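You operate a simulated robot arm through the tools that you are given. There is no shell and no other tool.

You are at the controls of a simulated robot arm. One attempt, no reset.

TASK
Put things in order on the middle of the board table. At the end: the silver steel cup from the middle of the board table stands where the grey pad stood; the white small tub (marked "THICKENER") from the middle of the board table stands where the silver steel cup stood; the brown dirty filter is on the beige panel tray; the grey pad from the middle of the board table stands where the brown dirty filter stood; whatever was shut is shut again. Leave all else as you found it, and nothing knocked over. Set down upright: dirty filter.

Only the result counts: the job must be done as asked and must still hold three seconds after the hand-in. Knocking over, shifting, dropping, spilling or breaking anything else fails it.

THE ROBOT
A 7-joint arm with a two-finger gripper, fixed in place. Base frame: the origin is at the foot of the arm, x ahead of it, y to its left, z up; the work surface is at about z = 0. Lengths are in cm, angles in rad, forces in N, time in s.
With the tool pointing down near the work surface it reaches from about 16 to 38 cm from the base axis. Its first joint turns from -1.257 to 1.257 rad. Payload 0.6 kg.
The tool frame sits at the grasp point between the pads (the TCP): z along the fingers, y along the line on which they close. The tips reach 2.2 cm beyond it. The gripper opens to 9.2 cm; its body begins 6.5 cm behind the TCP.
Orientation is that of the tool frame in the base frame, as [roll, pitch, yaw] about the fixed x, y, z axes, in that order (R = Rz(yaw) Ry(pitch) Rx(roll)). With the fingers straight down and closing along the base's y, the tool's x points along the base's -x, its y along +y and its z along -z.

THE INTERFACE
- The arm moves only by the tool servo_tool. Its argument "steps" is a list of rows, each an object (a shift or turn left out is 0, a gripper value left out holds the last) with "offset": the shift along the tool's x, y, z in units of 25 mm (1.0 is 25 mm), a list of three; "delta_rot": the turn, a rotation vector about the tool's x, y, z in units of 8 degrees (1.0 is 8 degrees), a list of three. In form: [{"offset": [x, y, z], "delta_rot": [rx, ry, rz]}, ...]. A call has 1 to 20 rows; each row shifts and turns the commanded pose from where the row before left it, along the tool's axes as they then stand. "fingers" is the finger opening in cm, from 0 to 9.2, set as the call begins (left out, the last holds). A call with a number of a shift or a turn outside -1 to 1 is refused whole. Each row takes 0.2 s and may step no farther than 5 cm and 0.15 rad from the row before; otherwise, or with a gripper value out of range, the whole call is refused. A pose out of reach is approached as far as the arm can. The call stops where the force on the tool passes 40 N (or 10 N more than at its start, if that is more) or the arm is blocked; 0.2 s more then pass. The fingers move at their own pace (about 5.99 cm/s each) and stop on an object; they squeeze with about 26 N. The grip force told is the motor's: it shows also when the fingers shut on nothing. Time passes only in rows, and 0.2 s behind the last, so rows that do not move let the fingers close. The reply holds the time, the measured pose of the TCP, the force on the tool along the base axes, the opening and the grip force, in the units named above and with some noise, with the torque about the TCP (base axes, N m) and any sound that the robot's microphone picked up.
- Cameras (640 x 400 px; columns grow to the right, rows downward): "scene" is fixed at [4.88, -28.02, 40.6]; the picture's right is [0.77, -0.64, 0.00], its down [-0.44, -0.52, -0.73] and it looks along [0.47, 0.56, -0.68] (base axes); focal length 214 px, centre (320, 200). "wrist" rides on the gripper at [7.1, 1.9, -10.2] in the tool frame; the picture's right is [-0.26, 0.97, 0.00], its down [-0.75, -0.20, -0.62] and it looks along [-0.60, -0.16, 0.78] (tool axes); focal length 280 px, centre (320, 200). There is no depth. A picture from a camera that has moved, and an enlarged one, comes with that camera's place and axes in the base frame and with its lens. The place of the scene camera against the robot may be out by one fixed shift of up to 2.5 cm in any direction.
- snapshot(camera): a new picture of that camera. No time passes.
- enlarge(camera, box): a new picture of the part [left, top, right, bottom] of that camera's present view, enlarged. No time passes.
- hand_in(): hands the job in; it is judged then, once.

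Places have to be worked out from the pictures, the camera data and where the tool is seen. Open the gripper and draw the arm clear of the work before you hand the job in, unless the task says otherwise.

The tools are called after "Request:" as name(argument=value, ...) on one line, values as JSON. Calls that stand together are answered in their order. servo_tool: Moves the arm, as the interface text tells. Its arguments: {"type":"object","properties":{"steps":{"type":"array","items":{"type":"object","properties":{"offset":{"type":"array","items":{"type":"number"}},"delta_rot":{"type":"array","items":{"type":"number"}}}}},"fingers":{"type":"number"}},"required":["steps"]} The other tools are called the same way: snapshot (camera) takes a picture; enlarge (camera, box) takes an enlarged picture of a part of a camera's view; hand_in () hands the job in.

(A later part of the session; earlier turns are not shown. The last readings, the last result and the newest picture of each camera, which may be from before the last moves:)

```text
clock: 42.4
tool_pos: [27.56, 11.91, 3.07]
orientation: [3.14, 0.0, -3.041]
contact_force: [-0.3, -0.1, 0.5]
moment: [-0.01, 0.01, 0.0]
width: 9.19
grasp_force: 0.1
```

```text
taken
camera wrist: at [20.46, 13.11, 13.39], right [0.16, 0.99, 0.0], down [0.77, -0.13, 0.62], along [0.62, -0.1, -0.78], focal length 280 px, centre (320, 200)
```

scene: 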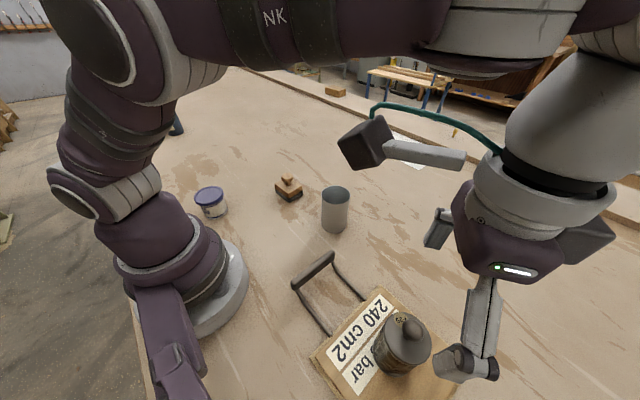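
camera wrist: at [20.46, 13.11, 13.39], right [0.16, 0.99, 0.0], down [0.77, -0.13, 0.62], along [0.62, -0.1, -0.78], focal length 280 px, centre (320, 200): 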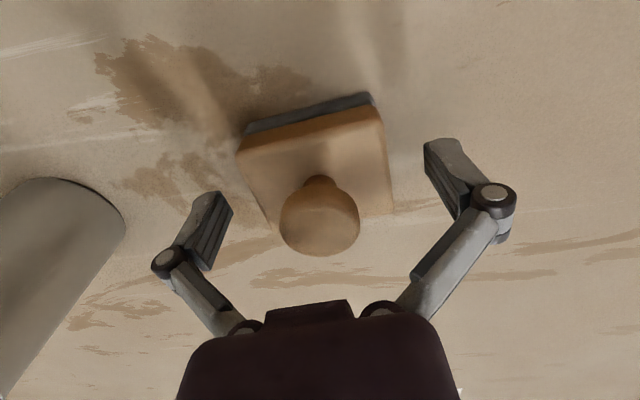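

The pad lies centred between the fingers. I close on its long sides.

Request:
servo_tool(steps=[{}, {}, {}, {}, {}], fingers=4.8)

Request:
snapshot(camera="wrist")

```text
clock: 43.6
tool_pos: [27.63, 11.98, 3.12]
orientation: [3.14, -0.001, -3.041]
contact_force: [-1.9, 1.0, 11.8]
moment: [0.0, 0.07, -0.02]
width: 6.15
grasp_force: 25.6
```

```text
taken
camera wrist: at [20.46, 13.11, 13.41], right [0.16, 0.99, 0.0], down [0.77, -0.13, 0.62], along [0.62, -0.1, -0.78], focal length 280 px, centre (320, 200)
```

wrist: 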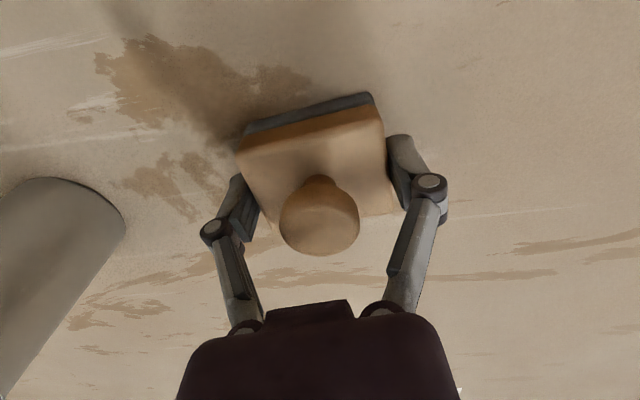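

Pad gripped at 6.15 cm. I lift, then carry it to the filter's old spot (23.05, 25.6) keeping its orientation.

Request:
servo_tool(steps=[{"offset": [0, 0, -0.3]}, {"offset": [0, 0, -0.6]}, {"offset": [0, 0, -0.8]}, {"offset": [0, 0, -0.8]}, {"offset": [0, 0, -0.8]}, {}])

Request:
snapshot(camera="wrist")

```text
clock: 45.0
tool_pos: [27.55, 11.71, 11.29]
orientation: [3.139, 0.0, -3.041]
contact_force: [0.5, -0.1, -1.0]
moment: [0.0, 0.01, 0.0]
width: 6.11
grasp_force: 25.7
```

```text
taken
camera wrist: at [20.46, 12.8, 21.62], right [0.16, 0.99, 0.0], down [0.77, -0.13, 0.62], along [0.62, -0.1, -0.78], focal length 280 px, centre (320, 200)
```

wrist: 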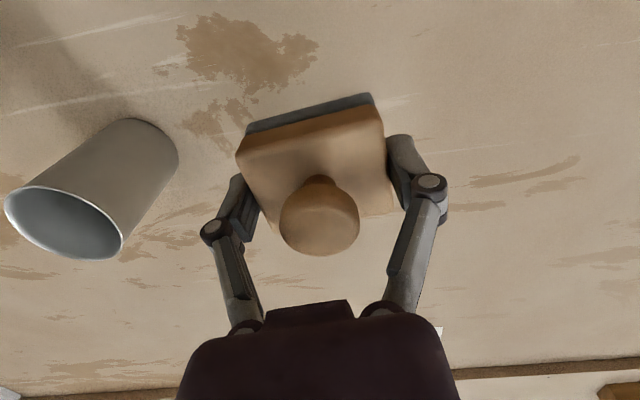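

Carrying at z ≈ 11; nothing lies on the path. I move by (−4.6, +13.65) cm.

Request:
servo_tool(steps=[{"offset": [0.18, 0.8, 0]}, {"offset": [0.184, 0.803, 0]}, {"offset": [0.184, 0.803, 0]}, {"offset": [0.184, 0.803, 0]}, {"offset": [0.184, 0.803, 0]}, {"offset": [0.184, 0.803, 0]}, {"offset": [0.183, 0.802, 0]}, {}])

Request:
snapshot(camera="wrist")

Request:
snapshot(camera="scene")

```text
clock: 46.8
tool_pos: [23.01, 25.5, 11.29]
orientation: [3.139, 0.001, -3.041]
contact_force: [0.6, 0.1, -0.5]
moment: [-0.01, -0.01, -0.02]
width: 6.11
grasp_force: 26.5
```

```text
taken
camera wrist: at [15.95, 26.6, 21.53], right [0.16, 0.99, 0.0], down [0.77, -0.13, 0.62], along [0.62, -0.1, -0.78], focal length 280 px, centre (320, 200)
```

wrist: 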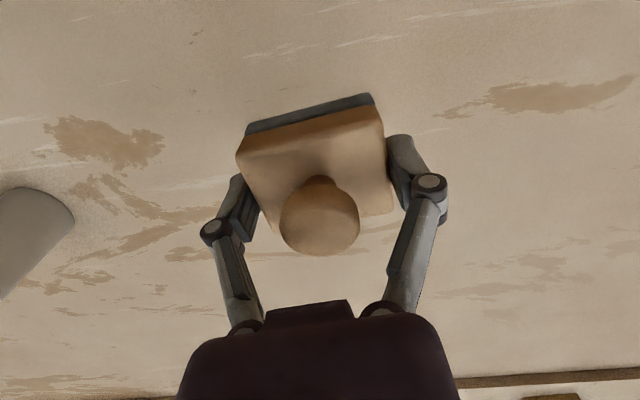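

```text
taken
```

scene: 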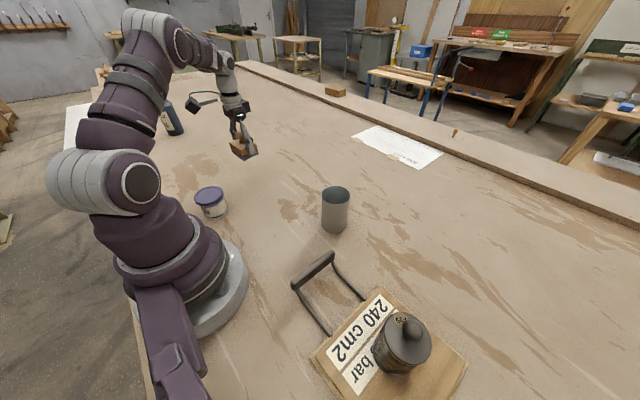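

Position is (23.0, 25.5), right over the filter's old spot. I lower from 11.3 toward 3.3, then feel for the table in small steps.

Request:
servo_tool(steps=[{"offset": [0, 0, 0.8]}, {"offset": [0, 0, 0.8]}, {"offset": [0, 0, 0.8]}, {"offset": [0, 0, 0.4]}, {"offset": [0, 0, 0.25]}, {"offset": [0, 0, 0.1]}, {}])

```text
clock: 48.4
tool_pos: [23.04, 25.61, 3.41]
orientation: [3.141, 0.0, -3.041]
contact_force: [0.2, -0.9, -1.8]
moment: [0.02, 0.02, 0.05]
width: 6.13
grasp_force: 26.1
```

Request:
servo_tool(steps=[{"offset": [0, 0, 0.06]}, {"offset": [0, 0, 0.05]}, {}])

```text
clock: 49.2
tool_pos: [23.08, 25.56, 3.34]
orientation: [3.141, 0.0, -3.04]
contact_force: [0.3, 0.1, -0.7]
moment: [0.02, -0.01, 0.01]
width: 6.14
grasp_force: 26.5
```

Request:
servo_tool(steps=[{"offset": [0, 0, 0.05]}, {"offset": [0, 0, 0.03]}, {}])

```text
clock: 50.0
tool_pos: [22.99, 25.66, 2.92]
orientation: [3.14, -0.001, -3.041]
contact_force: [-1.5, -6.9, 17.2]
moment: [-0.17, 0.04, 0.02]
width: 6.15
grasp_force: 25.9
```

Contact with the table (17 N). I ease back a millimetre, then open the fingers.

Request:
servo_tool(steps=[{"offset": [0, 0, -0.04]}, {}])

Request:
servo_tool(steps=[{}, {}, {}, {}], fingers=9.2)

Request:
snapshot(camera="wrist")

```text
clock: 50.6
tool_pos: [23.04, 25.51, 3.12]
orientation: [3.14, 0.001, -3.041]
contact_force: [-1.3, 0.1, -1.2]
moment: [-0.01, 0.02, 0.02]
width: 6.14
grasp_force: 26.3
```

```text
clock: 51.6
tool_pos: [22.94, 25.61, 3.02]
orientation: [3.14, -0.001, -3.04]
contact_force: [0.2, -1.2, 0.3]
moment: [-0.01, 0.01, 0.02]
width: 9.22
grasp_force: 0.0
```

```text
taken
camera wrist: at [15.9, 26.67, 13.35], right [0.16, 0.99, 0.0], down [0.77, -0.13, 0.62], along [0.62, -0.1, -0.78], focal length 280 px, centre (320, 200)
```

wrist: 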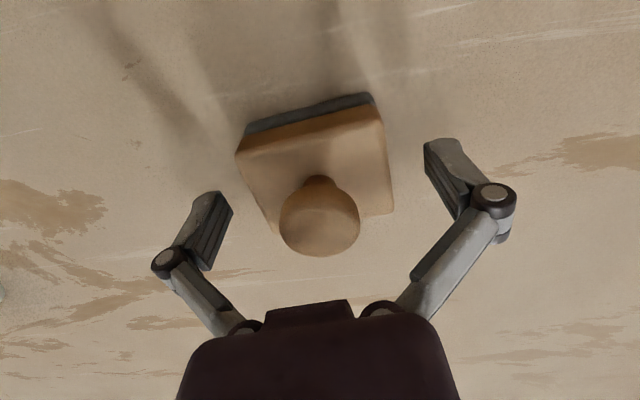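

Pad is down in place. I rise to z ≈ 18, straighten yaw to π and travel above the cup at (29.5, −3.9).

Request:
servo_tool(steps=[{"offset": [0, 0, -0.5]}, {"offset": [0, 0, -0.9]}, {"offset": [0, 0, -0.9]}, {"offset": [0, 0, -0.9]}, {"offset": [0, 0, -0.9]}, {"offset": [0, 0, -0.9]}, {"offset": [0, 0, -0.9], "delta_rot": [0, 0, 0.72]}, {"offset": [-0.217, -0.983, 0]}, {"offset": [-0.217, -0.983, 0]}, {"offset": [-0.217, -0.983, 0]}, {"offset": [-0.217, -0.983, 0]}, {"offset": [-0.217, -0.983, 0]}, {"offset": [-0.217, -0.983, 0]}, {"offset": [-0.217, -0.983, 0]}, {"offset": [-0.217, -0.983, 0]}, {"offset": [-0.217, -0.983, 0]}, {"offset": [-0.217, -0.983, 0]}, {"offset": [-0.217, -0.983, 0]}, {"offset": [-0.217, -0.983, 0]}])

Request:
snapshot(camera="wrist")

Request:
enlarge(camera="wrist", box=[240, 20, 400, 200])

Request:
snapshot(camera="scene")

```text
clock: 55.6
tool_pos: [29.61, -4.18, 18.01]
orientation: [3.14, -0.001, 3.14]
contact_force: [0.6, 0.0, 0.9]
moment: [-0.01, 0.01, 0.02]
width: 9.21
grasp_force: 0.1
```

```text
taken
camera wrist: at [22.69, -2.29, 28.31], right [0.26, 0.97, 0.0], down [0.75, -0.21, 0.62], along [0.6, -0.16, -0.78], focal length 280 px, centre (320, 200)
```

wrist: 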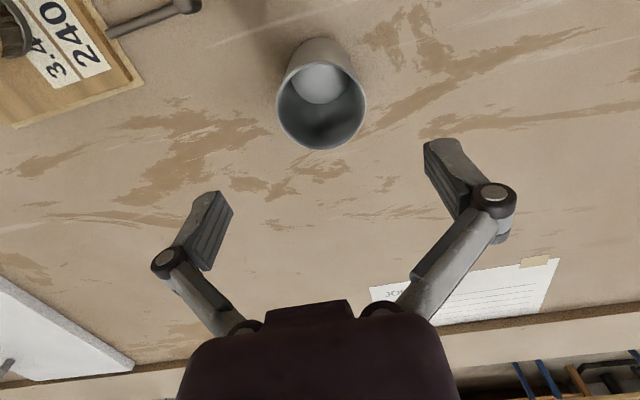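

```text
2.22 times, centred on (320, 110) of wrist
camera zoom: at [22.69, -2.29, 28.31], right [0.26, 0.97, 0.0], down [0.75, -0.21, 0.62], along [0.6, -0.16, -0.78], focal length 623 px, centre (320, 400)
```

zoom: 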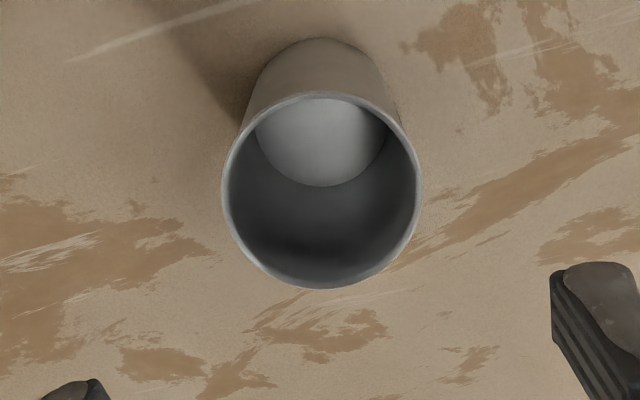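

```text
taken
```

scene: 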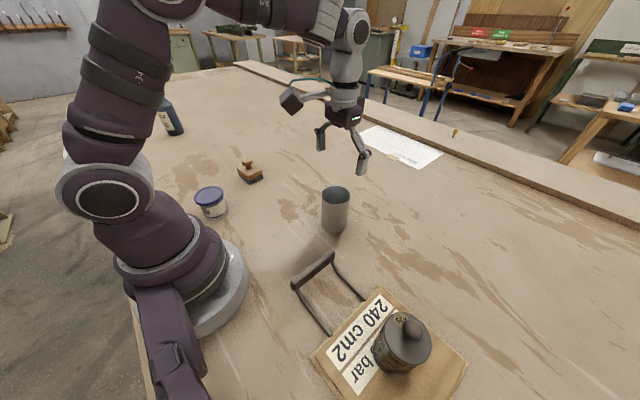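

The cup is centred in y, and about 0.4 cm nearer the base than the tool axis. I correct that and descend to z ≈ 12 to re-check.

Request:
servo_tool(steps=[{"offset": [0.15, 0, 0.6]}, {"offset": [0, 0, 0.8]}, {"offset": [0, 0, 0.6]}, {"offset": [0, 0, 0.4]}, {}])

Request:
snapshot(camera="wrist")

Request:
enlarge(camera="wrist", box=[220, 40, 420, 220])

```text
clock: 56.8
tool_pos: [29.11, -4.16, 11.93]
orientation: [3.14, 0.001, 3.141]
contact_force: [0.3, -0.1, 0.7]
moment: [0.0, 0.01, 0.02]
width: 9.2
grasp_force: 0.1
```

```text
taken
camera wrist: at [22.17, -2.32, 22.16], right [0.26, 0.97, 0.0], down [0.75, -0.21, 0.62], along [0.6, -0.16, -0.78], focal length 280 px, centre (320, 200)
```

wrist: 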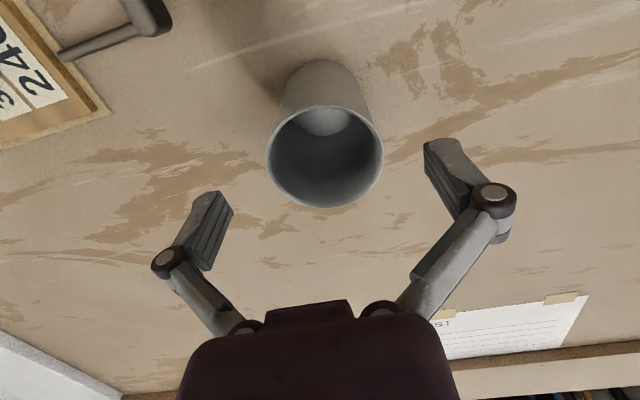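

```text
2.22 times, centred on (320, 130) of wrist
camera zoom: at [22.17, -2.32, 22.16], right [0.26, 0.97, 0.0], down [0.75, -0.21, 0.62], along [0.6, -0.16, -0.78], focal length 623 px, centre (320, 356)
```

zoom: 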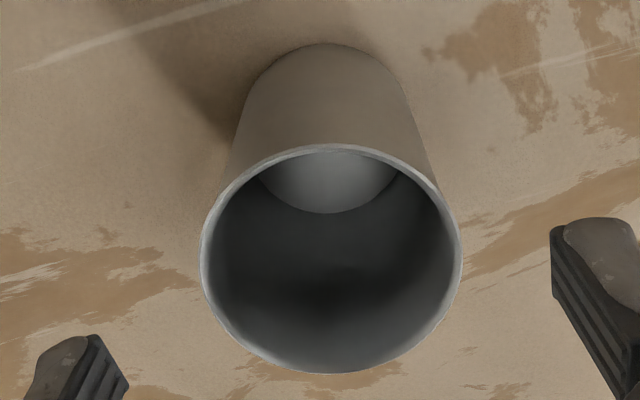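

The cup's centre is about 0.3 cm to +y of the axis, i.e. near (29.3, −3.85). I correct and descend to TCP z ≈ 5.5.

Request:
servo_tool(steps=[{"offset": [-0.05, 0.12, 0.2]}, {"offset": [0, 0, 0.8]}, {"offset": [0, 0, 0.8]}, {"offset": [0, 0, 0.5]}, {"offset": [0, 0, 0.25]}, {}])

Request:
snapshot(camera="wrist")

```text
clock: 58.2
tool_pos: [29.24, -3.75, 5.47]
orientation: [3.139, 0.0, 3.141]
contact_force: [-0.2, 0.2, 0.7]
moment: [0.01, 0.02, -0.01]
width: 9.18
grasp_force: 0.0
```

```text
taken
camera wrist: at [22.25, -1.84, 15.74], right [0.26, 0.97, 0.0], down [0.75, -0.21, 0.62], along [0.6, -0.16, -0.78], focal length 280 px, centre (320, 200)
```

wrist: 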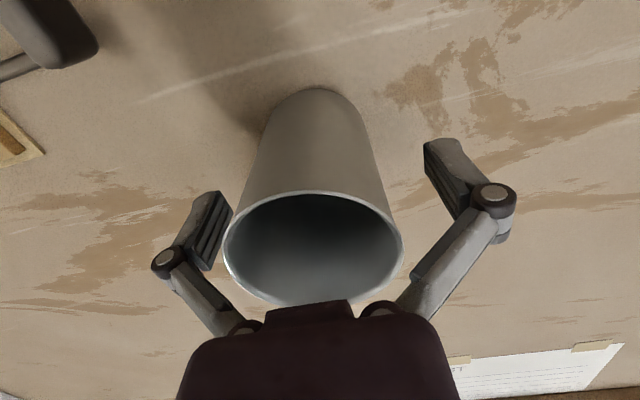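

The cup is centred between the fingers. I close on it.

Request:
servo_tool(steps=[{}, {}, {}, {}, {}], fingers=5.0)

Request:
snapshot(camera="wrist")

```text
clock: 59.4
tool_pos: [29.27, -3.7, 5.45]
orientation: [3.141, 0.0, 3.141]
contact_force: [-0.4, -2.5, 26.1]
moment: [0.0, -0.01, -0.01]
width: 6.71
grasp_force: 25.8
```

```text
taken
camera wrist: at [22.27, -1.85, 15.79], right [0.26, 0.97, 0.0], down [0.75, -0.21, 0.63], along [0.6, -0.16, -0.78], focal length 280 px, centre (320, 200)
```

wrist: 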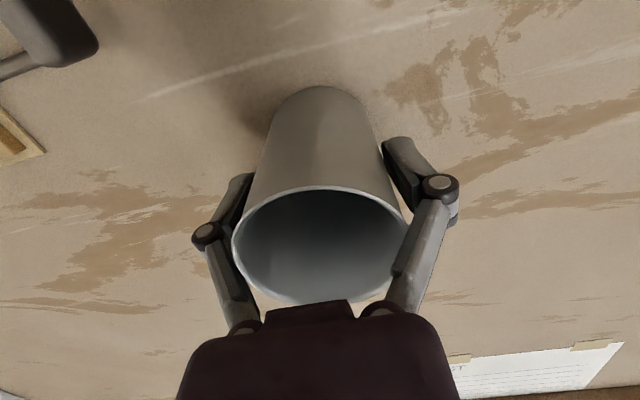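

The width of 6.71 and 26 N upward suggest the finger links are touching the rim instead of the pads gripping the wall. I open, rise about 1.9 cm so the rim sits within the pads, and regrip.

Request:
servo_tool(steps=[{}, {}, {}], fingers=9.2)

Request:
servo_tool(steps=[{"offset": [0, 0, -0.4]}, {"offset": [0, 0, -0.36]}, {}])

Request:
snapshot(camera="wrist")

```text
clock: 60.2
tool_pos: [29.26, -3.64, 5.48]
orientation: [3.14, 0.0, -3.14]
contact_force: [-0.2, 0.7, 0.0]
moment: [0.02, 0.02, 0.0]
width: 9.21
grasp_force: 0.0
```

```text
clock: 61.0
tool_pos: [29.2, -3.67, 7.41]
orientation: [3.139, 0.0, -3.141]
contact_force: [0.0, 0.8, 0.7]
moment: [0.0, 0.0, 0.02]
width: 9.19
grasp_force: 0.0
```

```text
taken
camera wrist: at [22.22, -1.89, 17.73], right [0.26, 0.97, 0.0], down [0.75, -0.21, 0.62], along [0.6, -0.16, -0.78], focal length 280 px, centre (320, 200)
```

wrist: 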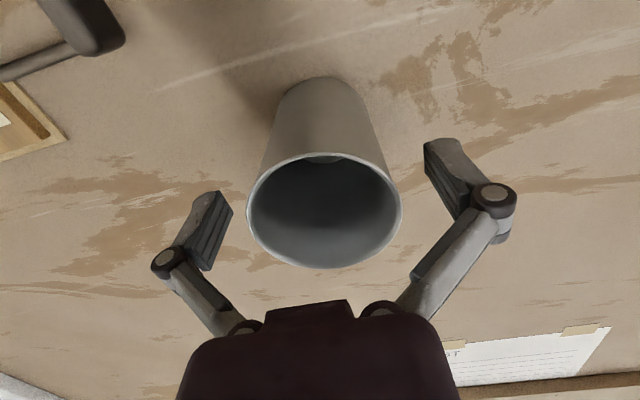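

Request:
servo_tool(steps=[{}, {}, {}, {}, {}], fingers=5.0)

Request:
snapshot(camera="wrist")

```text
clock: 62.2
tool_pos: [29.09, -3.7, 7.49]
orientation: [3.14, 0.003, -3.142]
contact_force: [-1.6, 1.1, 13.1]
moment: [0.06, 0.09, -0.04]
width: 6.0
grasp_force: 26.6
```

```text
taken
camera wrist: at [22.23, -1.88, 17.72], right [0.26, 0.97, 0.0], down [0.75, -0.21, 0.62], along [0.6, -0.16, -0.78], focal length 280 px, centre (320, 200)
```

wrist: 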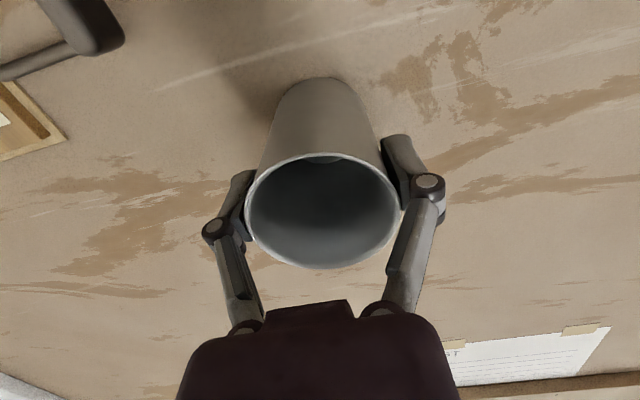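

Now the pads hold the cup wall at 6.0 cm. I lift and check.

Request:
servo_tool(steps=[{"offset": [0, 0, -0.2]}, {"offset": [0, 0, -0.5]}, {"offset": [0, 0, -0.7]}, {"offset": [0, 0, -0.7]}, {}])

Request:
snapshot(camera="wrist")

Request:
enlarge(camera="scene", box=[220, 110, 440, 250])

```text
clock: 63.4
tool_pos: [29.08, -3.56, 12.62]
orientation: [3.14, 0.001, 3.14]
contact_force: [-0.4, -0.6, -1.6]
moment: [-0.01, 0.0, 0.02]
width: 5.97
grasp_force: 25.9
```

```text
taken
camera wrist: at [22.16, -1.83, 22.98], right [0.26, 0.97, 0.0], down [0.75, -0.21, 0.62], along [0.6, -0.16, -0.78], focal length 280 px, centre (320, 200)
```

wrist: 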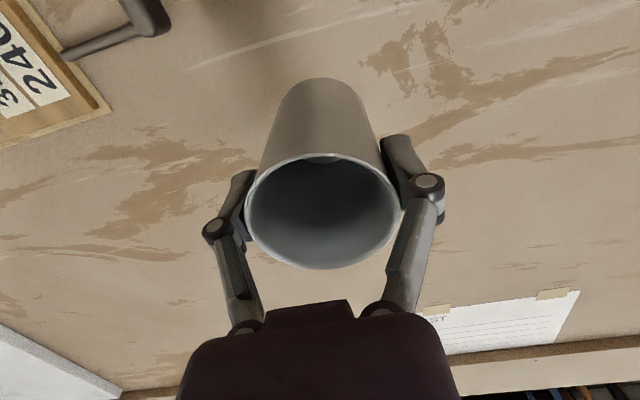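

```text
2.86 times, centred on (330, 180) of scene
camera zoom: at [4.88, -28.02, 40.6], right [0.77, -0.64, 0.0], down [-0.44, -0.52, -0.73], along [0.47, 0.56, -0.68], focal length 613 px, centre (291, 257)
```

zoom: 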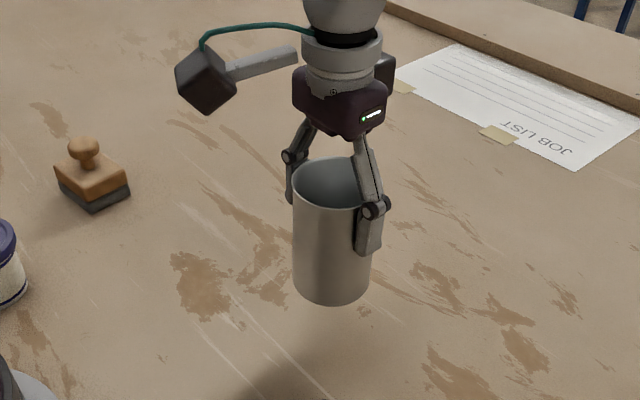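

The cup is lifted level. I carry it to the pad's old place (27.65, 11.95).

Request:
servo_tool(steps=[{"offset": [0.088, 0.893, 0]}, {"offset": [0.088, 0.893, 0]}, {"offset": [0.088, 0.893, 0]}, {"offset": [0.088, 0.893, 0]}, {"offset": [0.088, 0.893, 0]}, {"offset": [0.088, 0.893, 0]}, {"offset": [0.088, 0.893, 0]}, {}])

Request:
servo_tool(steps=[{"offset": [0, 0, 0.6]}, {"offset": [0, 0, 0.6]}, {"offset": [0, 0, 0.4]}, {"offset": [0, 0, 0.2]}, {"offset": [0, 0, 0.1]}, {}])

```text
clock: 65.2
tool_pos: [27.83, 12.01, 12.57]
orientation: [3.141, 0.001, -3.141]
contact_force: [-0.5, 0.1, 0.1]
moment: [0.0, -0.01, -0.01]
width: 5.97
grasp_force: 25.8
```

```text
clock: 66.6
tool_pos: [27.79, 11.9, 7.83]
orientation: [3.139, 0.0, -3.141]
contact_force: [-0.3, 0.4, -1.3]
moment: [0.01, 0.02, -0.02]
width: 5.97
grasp_force: 25.4
```

At (27.8, 11.95), z 7.8; I lower in small steps to contact near z 7.45.

Request:
servo_tool(steps=[{"offset": [0.04, 0, 0.06]}, {"offset": [0, 0, 0.05]}, {}])

```text
clock: 67.4
tool_pos: [27.63, 11.91, 7.58]
orientation: [3.139, 0.0, -3.141]
contact_force: [0.4, 0.7, -0.7]
moment: [0.0, 0.0, 0.0]
width: 5.93
grasp_force: 25.7
```

Request:
servo_tool(steps=[{"offset": [0, 0, 0.04]}, {"offset": [0, 0, 0.04]}, {}])

```text
clock: 68.2
tool_pos: [27.68, 11.91, 7.38]
orientation: [-3.141, 0.002, 3.141]
contact_force: [-2.0, -2.9, 12.1]
moment: [-0.01, -0.09, -0.11]
width: 5.94
grasp_force: 25.8
```

Contact (12 N up). I ease back under a millimetre, open, and rise clear.

Request:
servo_tool(steps=[{"offset": [0, 0, -0.03]}, {}])

Request:
servo_tool(steps=[{}, {}, {}, {}], fingers=9.2)

Request:
snapshot(camera="wrist")

```text
clock: 68.8
tool_pos: [27.68, 11.86, 7.49]
orientation: [3.14, -0.002, -3.141]
contact_force: [-0.1, 0.5, -0.8]
moment: [0.01, 0.03, -0.02]
width: 5.94
grasp_force: 26.7
```

```text
clock: 69.8
tool_pos: [27.65, 12.01, 7.34]
orientation: [3.139, -0.001, 3.141]
contact_force: [0.8, -0.2, -0.4]
moment: [0.02, -0.02, -0.02]
width: 9.21
grasp_force: 0.1
```

```text
taken
camera wrist: at [20.75, 13.73, 17.71], right [0.26, 0.97, 0.0], down [0.75, -0.21, 0.62], along [0.6, -0.16, -0.78], focal length 280 px, centre (320, 200)
```

wrist: 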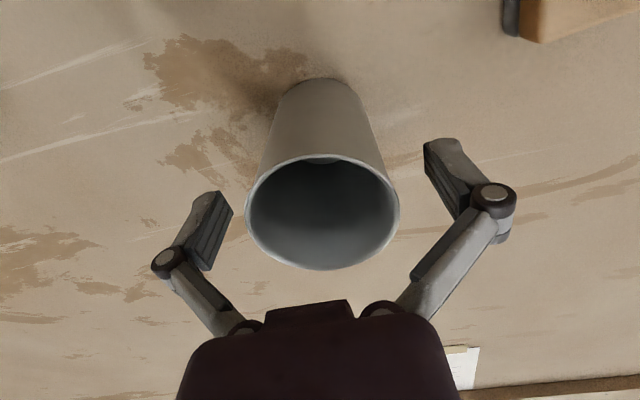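

The cup stands at the pad's old place. I rise to z ≈ 20, then move and turn toward the tub near (9, 20).

Request:
servo_tool(steps=[{"offset": [0, 0, -0.5]}, {"offset": [0, 0, -1]}, {"offset": [0, 0, -1]}, {"offset": [0, 0, -1]}, {"offset": [0, 0, -1]}, {"offset": [0, 0, -0.5]}, {"offset": [0.85, 0.5, 0]}, {"offset": [0.85, 0.5, 0]}, {"offset": [0.85, 0.5, 0]}, {"offset": [0.85, 0.5, 0]}, {"offset": [0.85, 0.5, 0]}, {"offset": [0.85, 0.5, 0]}, {"delta_rot": [0, 0, -1]}, {"delta_rot": [0, 0, -1]}, {"delta_rot": [0, 0, -1]}, {"delta_rot": [0, 0, -1]}, {"delta_rot": [0, 0, -1]}, {"delta_rot": [0, 0, -1]}, {"delta_rot": [0, 0, -1]}, {"delta_rot": [0, 0, -1]}])

Request:
snapshot(camera="wrist")

Request:
snapshot(camera="scene")

```text
clock: 74.0
tool_pos: [14.93, 19.32, 20.0]
orientation: [3.138, 0.002, -2.023]
contact_force: [-0.2, 0.3, 1.3]
moment: [0.05, 0.03, 0.01]
width: 9.21
grasp_force: 0.1
```

```text
taken
camera wrist: at [10.26, 13.74, 30.25], right [-0.75, 0.66, 0.0], down [0.51, 0.59, 0.63], along [0.41, 0.47, -0.78], focal length 280 px, centre (320, 200)
```

wrist: 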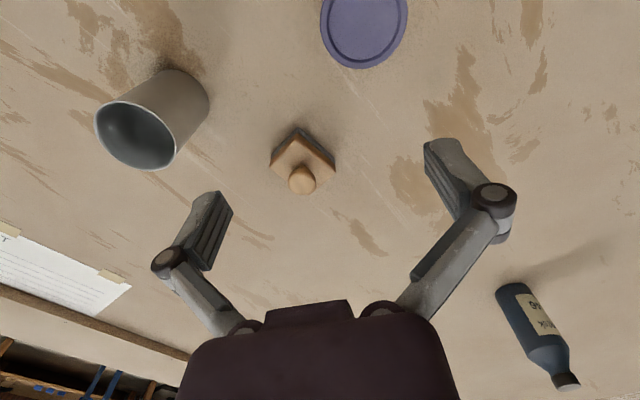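

```text
taken
```

scene: 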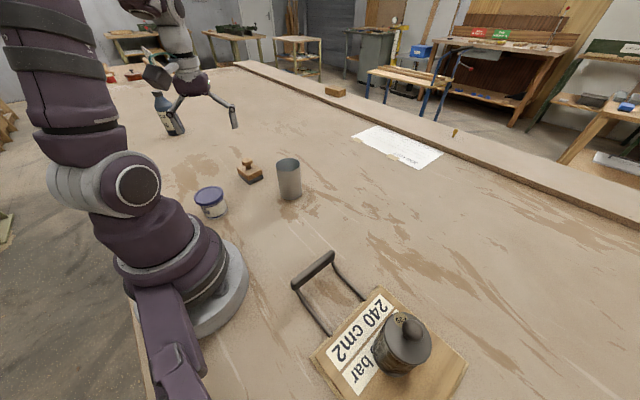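

The tub's lid is about 6.6 cm across near (9.8, 18.1). I shift toward it for a fuller view.

Request:
servo_tool(steps=[{"offset": [0.43, 0.88, 0]}, {"offset": [0.43, 0.88, 0]}, {}])

Request:
snapshot(camera="wrist")

Request:
enlarge(camera="wrist", box=[220, 0, 420, 150])

Request:
enlarge(camera="scene", box=[170, 140, 270, 230])

```text
clock: 74.8
tool_pos: [9.91, 19.39, 19.9]
orientation: [3.14, 0.001, -2.024]
contact_force: [1.8, -0.1, 0.4]
moment: [-0.01, -0.03, -0.06]
width: 9.16
grasp_force: 0.2
```

```text
taken
camera wrist: at [5.26, 13.84, 30.24], right [-0.75, 0.66, 0.0], down [0.51, 0.59, 0.63], along [0.41, 0.47, -0.78], focal length 280 px, centre (320, 200)
```

wrist: 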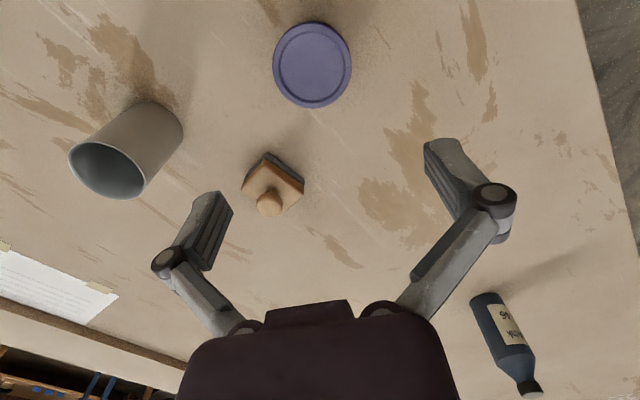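

```text
2.67 times, centred on (320, 75) of wrist
camera zoom: at [5.26, 13.84, 30.24], right [-0.75, 0.66, 0.0], down [0.51, 0.59, 0.63], along [0.41, 0.47, -0.78], focal length 748 px, centre (320, 533)
```

zoom: 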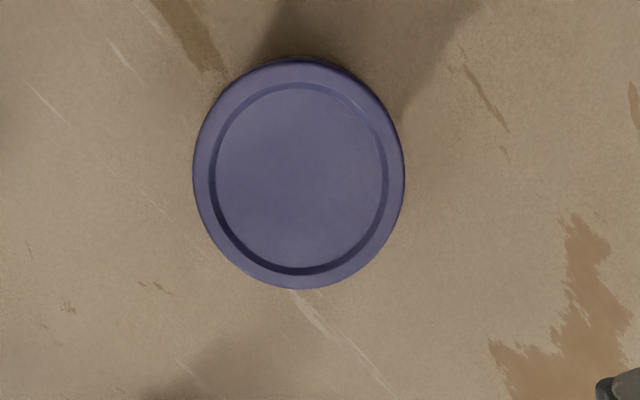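

```text
4.44 times, centred on (220, 185) of scene
camera zoom: at [4.88, -28.02, 40.6], right [0.77, -0.64, 0.0], down [-0.44, -0.52, -0.73], along [0.47, 0.56, -0.68], focal length 953 px, centre (764, 267)
```

zoom: 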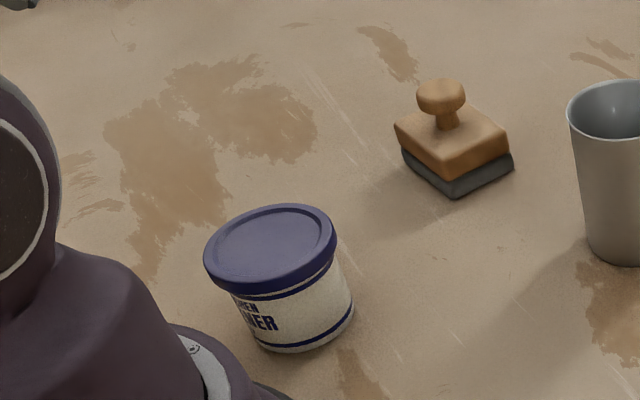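

The tub's centre is about 1.7 cm toward the base and 0.3 cm left of the tool axis, so near (9.4, 17.8), lid about 6.8 cm wide with its top near z 4.5. I descend to z ≈ 12 while shifting over it.

Request:
servo_tool(steps=[{"offset": [0, 0, 0.8]}, {"offset": [0, 0, 0.8]}, {"offset": [0.34, -0.054, 0.8]}, {"offset": [0.34, -0.053, 0.7]}, {}])

Request:
snapshot(camera="wrist")

Request:
enlarge(camera="wrist", box=[220, 20, 420, 200])

Request:
snapshot(camera="scene")

```text
clock: 76.0
tool_pos: [9.4, 17.78, 12.06]
orientation: [3.141, 0.001, -2.025]
contact_force: [0.0, 0.0, 0.2]
moment: [-0.04, 0.01, 0.02]
width: 9.2
grasp_force: 0.1
```

```text
taken
camera wrist: at [4.73, 12.19, 22.33], right [-0.75, 0.66, 0.0], down [0.51, 0.59, 0.63], along [0.41, 0.47, -0.78], focal length 280 px, centre (320, 200)
```

wrist: 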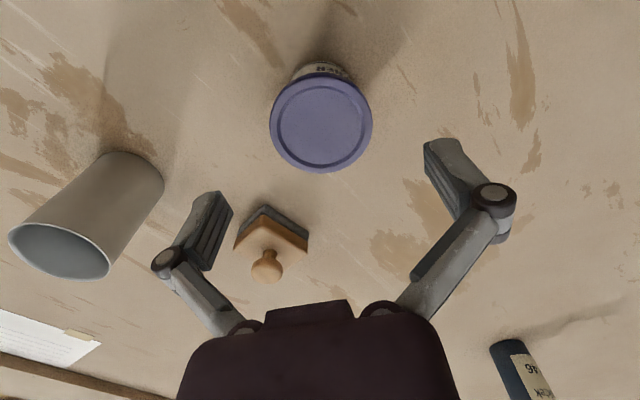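

```text
2.22 times, centred on (320, 110) of wrist
camera zoom: at [4.73, 12.19, 22.33], right [-0.75, 0.66, 0.0], down [0.51, 0.59, 0.63], along [0.41, 0.47, -0.78], focal length 623 px, centre (320, 400)
```

zoom: 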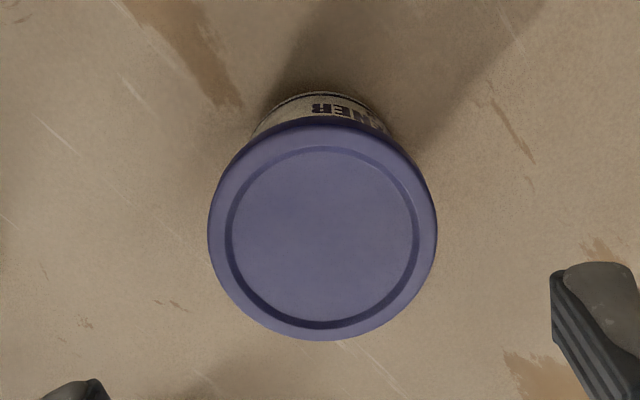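

```text
taken
```

scene: 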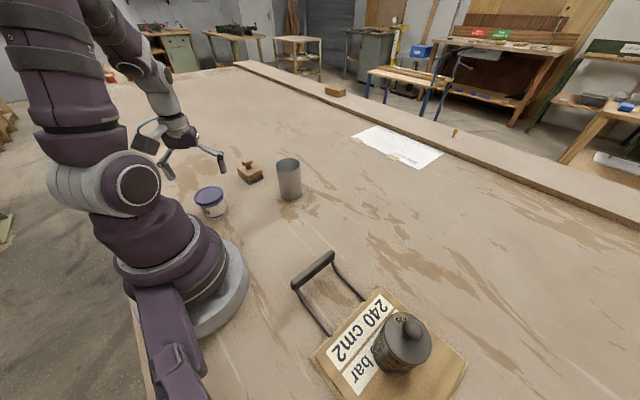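

The lid is centred on the tool axis (top about z 5, diameter 6.6). I descend gently to TCP z ≈ 4.3 so the pads straddle the lid and upper body.

Request:
servo_tool(steps=[{"offset": [0, 0, 0.6]}, {"offset": [0, 0, 0.7]}, {"offset": [0, 0, 0.7]}, {"offset": [0, 0, 0.6]}, {"offset": [0, 0, 0.35]}, {"offset": [0, 0, 0.15]}, {}])

Request:
snapshot(camera="wrist")

```text
clock: 77.6
tool_pos: [9.43, 17.86, 4.46]
orientation: [3.138, 0.002, -2.025]
contact_force: [0.5, -0.5, -0.2]
moment: [-0.03, -0.01, -0.02]
width: 9.22
grasp_force: 0.1
```

```text
taken
camera wrist: at [4.78, 12.15, 14.63], right [-0.75, 0.66, 0.0], down [0.51, 0.59, 0.63], along [0.41, 0.47, -0.78], focal length 280 px, centre (320, 200)
```

wrist: 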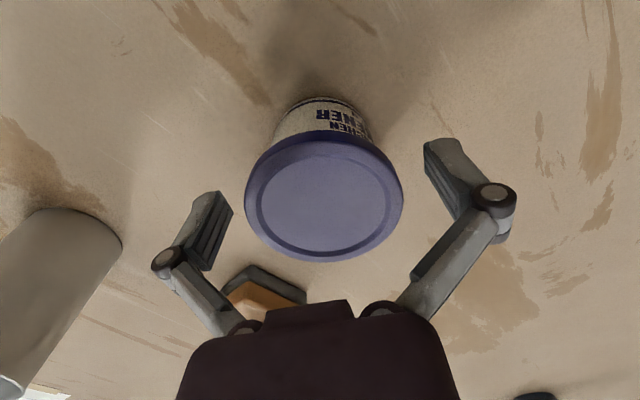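

The tub sits between the fingers. I close on it.

Request:
servo_tool(steps=[{}, {}, {}, {}, {}], fingers=5.5)

Request:
snapshot(camera="wrist")

```text
clock: 78.8
tool_pos: [9.41, 17.83, 4.39]
orientation: [3.139, 0.002, -2.025]
contact_force: [-1.2, 0.4, 2.7]
moment: [0.04, -0.05, 0.02]
width: 6.42
grasp_force: 25.6
```

```text
taken
camera wrist: at [4.78, 12.16, 14.64], right [-0.75, 0.66, 0.0], down [0.51, 0.59, 0.63], along [0.41, 0.47, -0.78], focal length 280 px, centre (320, 200)
```

wrist: 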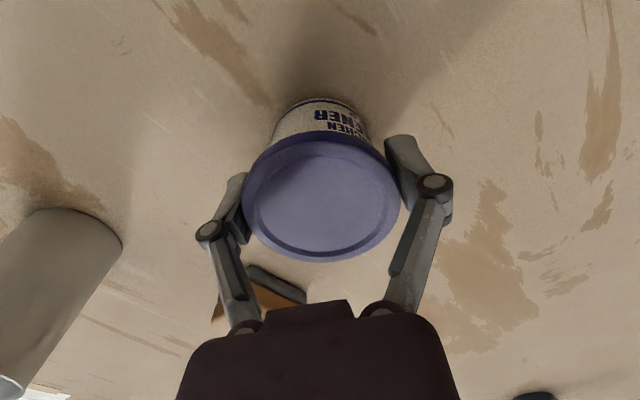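

Gripped at 6.42 cm. I lift a little first to check, then raise and draw outward.

Request:
servo_tool(steps=[{"offset": [0, 0, -0.2]}, {"offset": [0, 0, -0.4]}, {"offset": [0, 0, -0.6]}, {}])

Request:
snapshot(camera="wrist")

Request:
enlarge(camera="scene", box=[130, 120, 330, 240])

```text
clock: 79.8
tool_pos: [9.53, 17.72, 7.45]
orientation: [3.139, 0.002, -2.024]
contact_force: [0.5, -0.9, -2.1]
moment: [-0.03, 0.03, -0.02]
width: 6.39
grasp_force: 25.5
```

```text
taken
camera wrist: at [4.87, 12.17, 17.66], right [-0.75, 0.66, 0.0], down [0.51, 0.59, 0.63], along [0.41, 0.47, -0.78], focal length 280 px, centre (320, 200)
```

wrist: 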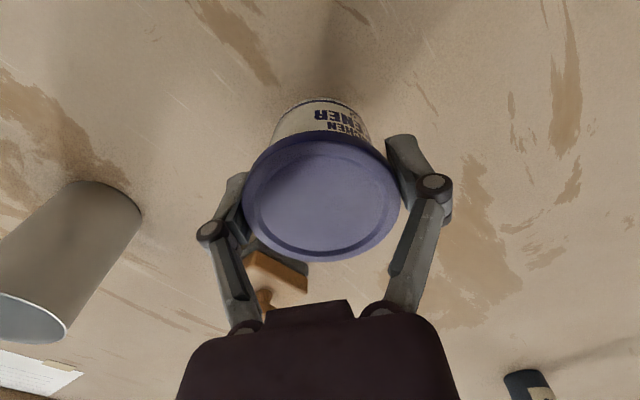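

```text
3.20 times, centred on (230, 180) of scene
camera zoom: at [4.88, -28.02, 40.6], right [0.77, -0.64, 0.0], down [-0.44, -0.52, -0.73], along [0.47, 0.56, -0.68], focal length 686 px, centre (608, 264)
```

zoom: 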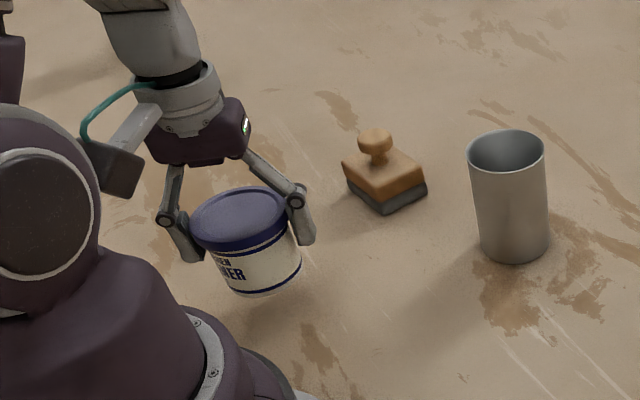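

The tub is lifted level and stable. I raise to about z 18 while moving outward, then turn yaw back toward π.

Request:
servo_tool(steps=[{"offset": [-0.2, 0, -0.8]}, {"offset": [-0.4, 0, -0.8]}, {"offset": [-0.5, 0, -0.8]}, {"offset": [-0.5, 0, -0.8]}, {"offset": [-0.5, 0, -0.8]}, {"offset": [-0.4, 0, -0.2]}, {"delta_rot": [0, 0, 1]}, {"delta_rot": [0, 0, 1]}, {"delta_rot": [0, 0, 1]}, {"delta_rot": [0, 0, 1]}, {"delta_rot": [0, 0, 1]}, {"delta_rot": [0, 0, 1]}, {"delta_rot": [0, 0, 1]}, {"delta_rot": [0, 0, 1]}, {}])

```text
clock: 83.0
tool_pos: [12.25, 23.41, 18.05]
orientation: [3.137, 0.0, 3.139]
contact_force: [0.0, 0.2, -2.0]
moment: [0.01, -0.04, 0.0]
width: 6.41
grasp_force: 25.7
```

Now I carry the tub over to the cup's old place (29.3, −3.9) at z ≈ 18, well above the cup and pad.

Request:
servo_tool(steps=[{"offset": [-0.568, -0.91, 0]}, {"offset": [-0.568, -0.91, 0]}, {"offset": [-0.568, -0.91, 0]}, {"offset": [-0.568, -0.91, 0]}, {"offset": [-0.568, -0.91, 0]}, {"offset": [-0.568, -0.91, 0]}, {"offset": [-0.568, -0.91, 0]}, {"offset": [-0.568, -0.91, 0]}, {"offset": [-0.568, -0.91, 0]}, {"offset": [-0.568, -0.91, 0]}, {"offset": [-0.568, -0.91, 0]}, {"offset": [-0.568, -0.91, 0]}, {}])

Request:
snapshot(camera="wrist")

Request:
snapshot(camera="scene")

```text
clock: 85.8
tool_pos: [29.5, -4.05, 17.82]
orientation: [3.139, -0.001, -3.14]
contact_force: [0.1, 0.3, -1.5]
moment: [-0.02, 0.01, -0.02]
width: 6.39
grasp_force: 26.1
```

```text
taken
camera wrist: at [22.4, -2.27, 28.22], right [0.26, 0.97, 0.0], down [0.75, -0.21, 0.62], along [0.6, -0.16, -0.78], focal length 280 px, centre (320, 200)
```

wrist: 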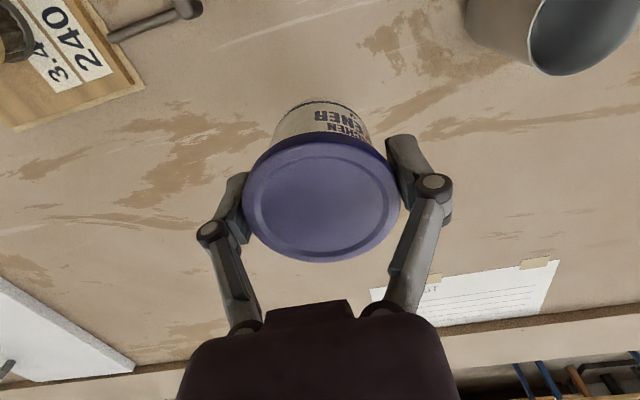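

```text
taken
```

scene: 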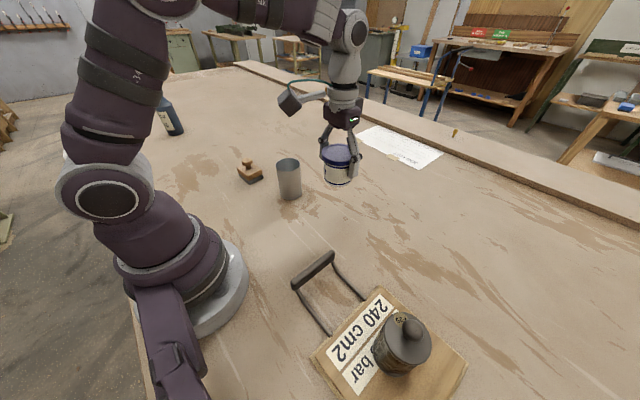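

Over the target at about (29.5, −4.1); I correct by (−0.2, +0.2) cm and descend to about z 5.2.

Request:
servo_tool(steps=[{"offset": [0.08, 0.08, 0.4]}, {"offset": [0, 0, 0.9]}, {"offset": [0, 0, 0.9]}, {"offset": [0, 0, 0.9]}, {"offset": [0, 0, 0.8]}, {"offset": [0, 0, 0.6]}, {"offset": [0, 0, 0.35]}, {"offset": [0, 0, 0.15]}, {}])

```text
clock: 87.8
tool_pos: [28.97, -3.8, 5.47]
orientation: [3.14, -0.001, -3.14]
contact_force: [-0.1, -0.3, -0.7]
moment: [0.02, -0.01, 0.01]
width: 6.36
grasp_force: 25.7
```

Request:
servo_tool(steps=[{"offset": [0, 0, 0.15]}, {"offset": [0, 0, 0.1]}, {}])

Request:
servo_tool(steps=[{}])

```text
clock: 88.6
tool_pos: [29.09, -3.92, 4.85]
orientation: [-3.141, 0.0, 3.142]
contact_force: [-0.6, -0.8, -1.6]
moment: [0.0, -0.01, 0.0]
width: 6.37
grasp_force: 26.5
```

```text
clock: 89.0
tool_pos: [28.95, -3.88, 4.87]
orientation: [3.141, -0.001, 3.141]
contact_force: [-0.7, 0.3, -2.1]
moment: [0.0, -0.01, -0.02]
width: 6.41
grasp_force: 26.3
```

Average x reads 29.0, so I shift +0.25 cm in x and continue down in small steps.

Request:
servo_tool(steps=[{"offset": [-0.1, 0, 0]}, {"offset": [0, 0, 0.06]}, {"offset": [0, 0, 0.05]}, {}])

```text
clock: 90.0
tool_pos: [29.29, -3.82, 4.42]
orientation: [3.139, 0.0, 3.141]
contact_force: [0.7, 0.3, -2.5]
moment: [0.03, 0.01, 0.0]
width: 6.44
grasp_force: 25.6
```

Request:
servo_tool(steps=[{"offset": [0, 0, 0.04]}, {"offset": [0, 0, 0.03]}, {}])

```text
clock: 90.8
tool_pos: [29.38, -3.8, 4.48]
orientation: [3.14, 0.0, 3.141]
contact_force: [-2.1, -1.2, 3.4]
moment: [0.01, -0.07, -0.02]
width: 6.45
grasp_force: 25.8
```

Force changed from −2 to +3.4 N, so the tub is resting on the table. I open the fingers.

Request:
servo_tool(steps=[{}, {}, {}, {}], fingers=9.2)

Request:
snapshot(camera="wrist")

```text
clock: 91.8
tool_pos: [29.27, -3.77, 4.41]
orientation: [3.14, -0.001, -3.141]
contact_force: [0.0, -0.7, 0.6]
moment: [-0.03, 0.0, 0.02]
width: 9.21
grasp_force: 0.1
```

```text
taken
camera wrist: at [22.42, -1.93, 14.68], right [0.26, 0.97, 0.0], down [0.75, -0.21, 0.62], along [0.6, -0.16, -0.78], focal length 280 px, centre (320, 200)
```

wrist: 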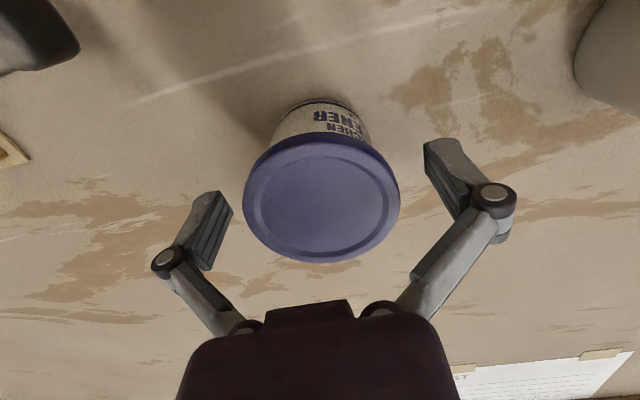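

The tub stands upright. I rise straight up to z ≈ 24 and check everything from both cameras.

Request:
servo_tool(steps=[{"offset": [0, 0, -0.4]}, {"offset": [0, 0, -0.9]}, {"offset": [0, 0, -1]}, {"offset": [0, 0, -1]}, {"offset": [0, 0, -1]}, {"offset": [0, 0, -1]}, {"offset": [0, 0, -1]}, {"offset": [0, 0, -1]}, {}])

Request:
snapshot(camera="wrist")

Request:
snapshot(camera="scene")

```text
clock: 93.8
tool_pos: [29.3, -3.88, 22.53]
orientation: [3.14, 0.0, -3.141]
contact_force: [0.5, 0.3, -0.7]
moment: [0.01, -0.01, 0.0]
width: 9.21
grasp_force: 0.0
```

```text
taken
camera wrist: at [22.33, -2.05, 32.79], right [0.26, 0.97, 0.0], down [0.75, -0.21, 0.62], along [0.6, -0.16, -0.78], focal length 280 px, centre (320, 200)
```

wrist: 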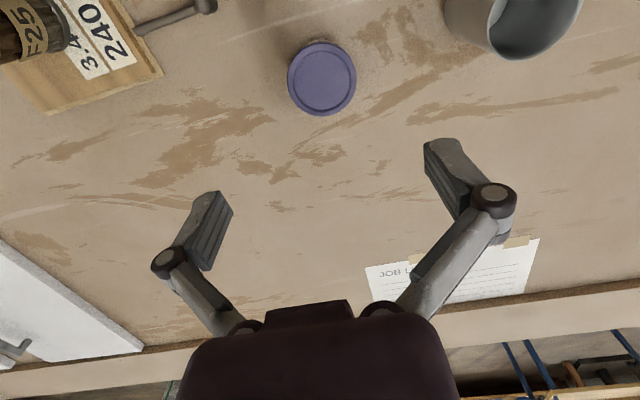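

```text
taken
```

scene: 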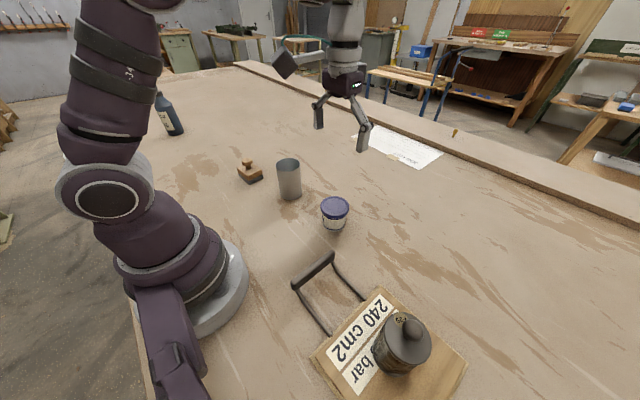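

Everything looks in place. I enlarge the scene to compare positions with the originals, including the tray and filter.

Request:
enlarge(camera="scene", box=[140, 80, 380, 230])

Request:
enlarge(camera="scene", box=[240, 220, 500, 400])

```text
2.67 times, centred on (260, 155) of scene
camera zoom: at [4.88, -28.02, 40.6], right [0.77, -0.64, 0.0], down [-0.44, -0.52, -0.73], along [0.47, 0.56, -0.68], focal length 572 px, centre (480, 320)
```

zoom: 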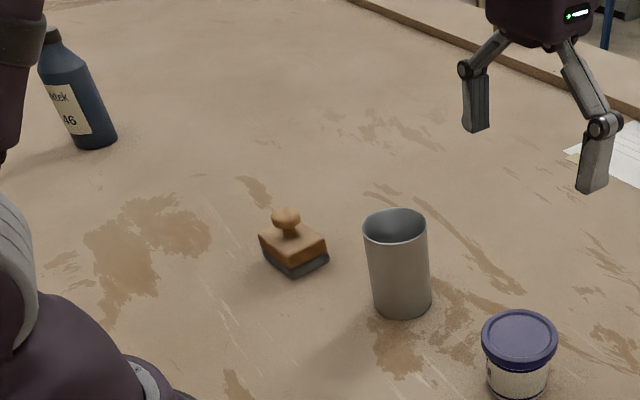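

```text
2.22 times, centred on (370, 310) of scene
camera zoom: at [4.88, -28.02, 40.6], right [0.77, -0.64, 0.0], down [-0.44, -0.52, -0.73], along [0.47, 0.56, -0.68], focal length 477 px, centre (209, -44)
```

zoom: 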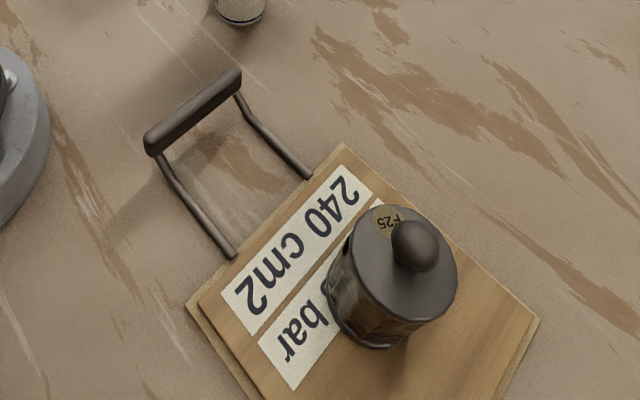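

I compare the pad's position directly with the filter's old footprint using the same zoom frame as before.

Request:
enlarge(camera="scene", box=[180, 80, 340, 190])

Request:
enlarge(camera="scene", box=[240, 140, 340, 210])

```text
3.64 times, centred on (260, 135) of scene
camera zoom: at [4.88, -28.02, 40.6], right [0.77, -0.64, 0.0], down [-0.44, -0.52, -0.73], along [0.47, 0.56, -0.68], focal length 780 px, centre (538, 436)
```

zoom: 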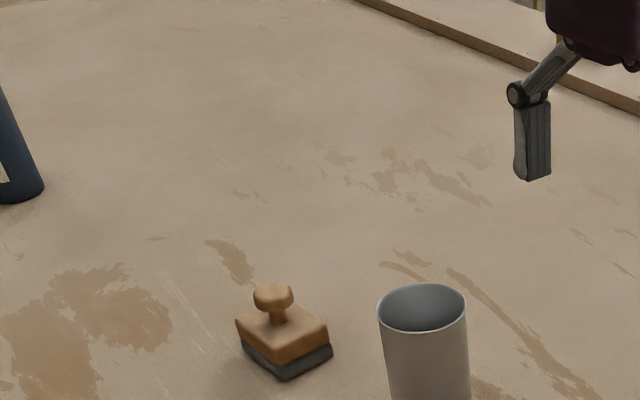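

```text
5.71 times, centred on (290, 175) of scene
camera zoom: at [4.88, -28.02, 40.6], right [0.77, -0.64, 0.0], down [-0.44, -0.52, -0.73], along [0.47, 0.56, -0.68], focal length 1226 px, centre (491, 343)
```

zoom: 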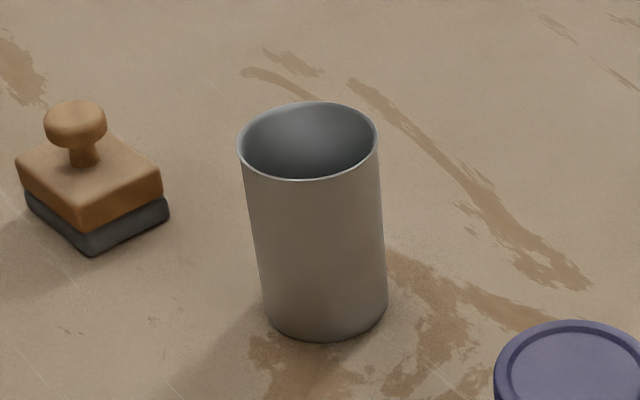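

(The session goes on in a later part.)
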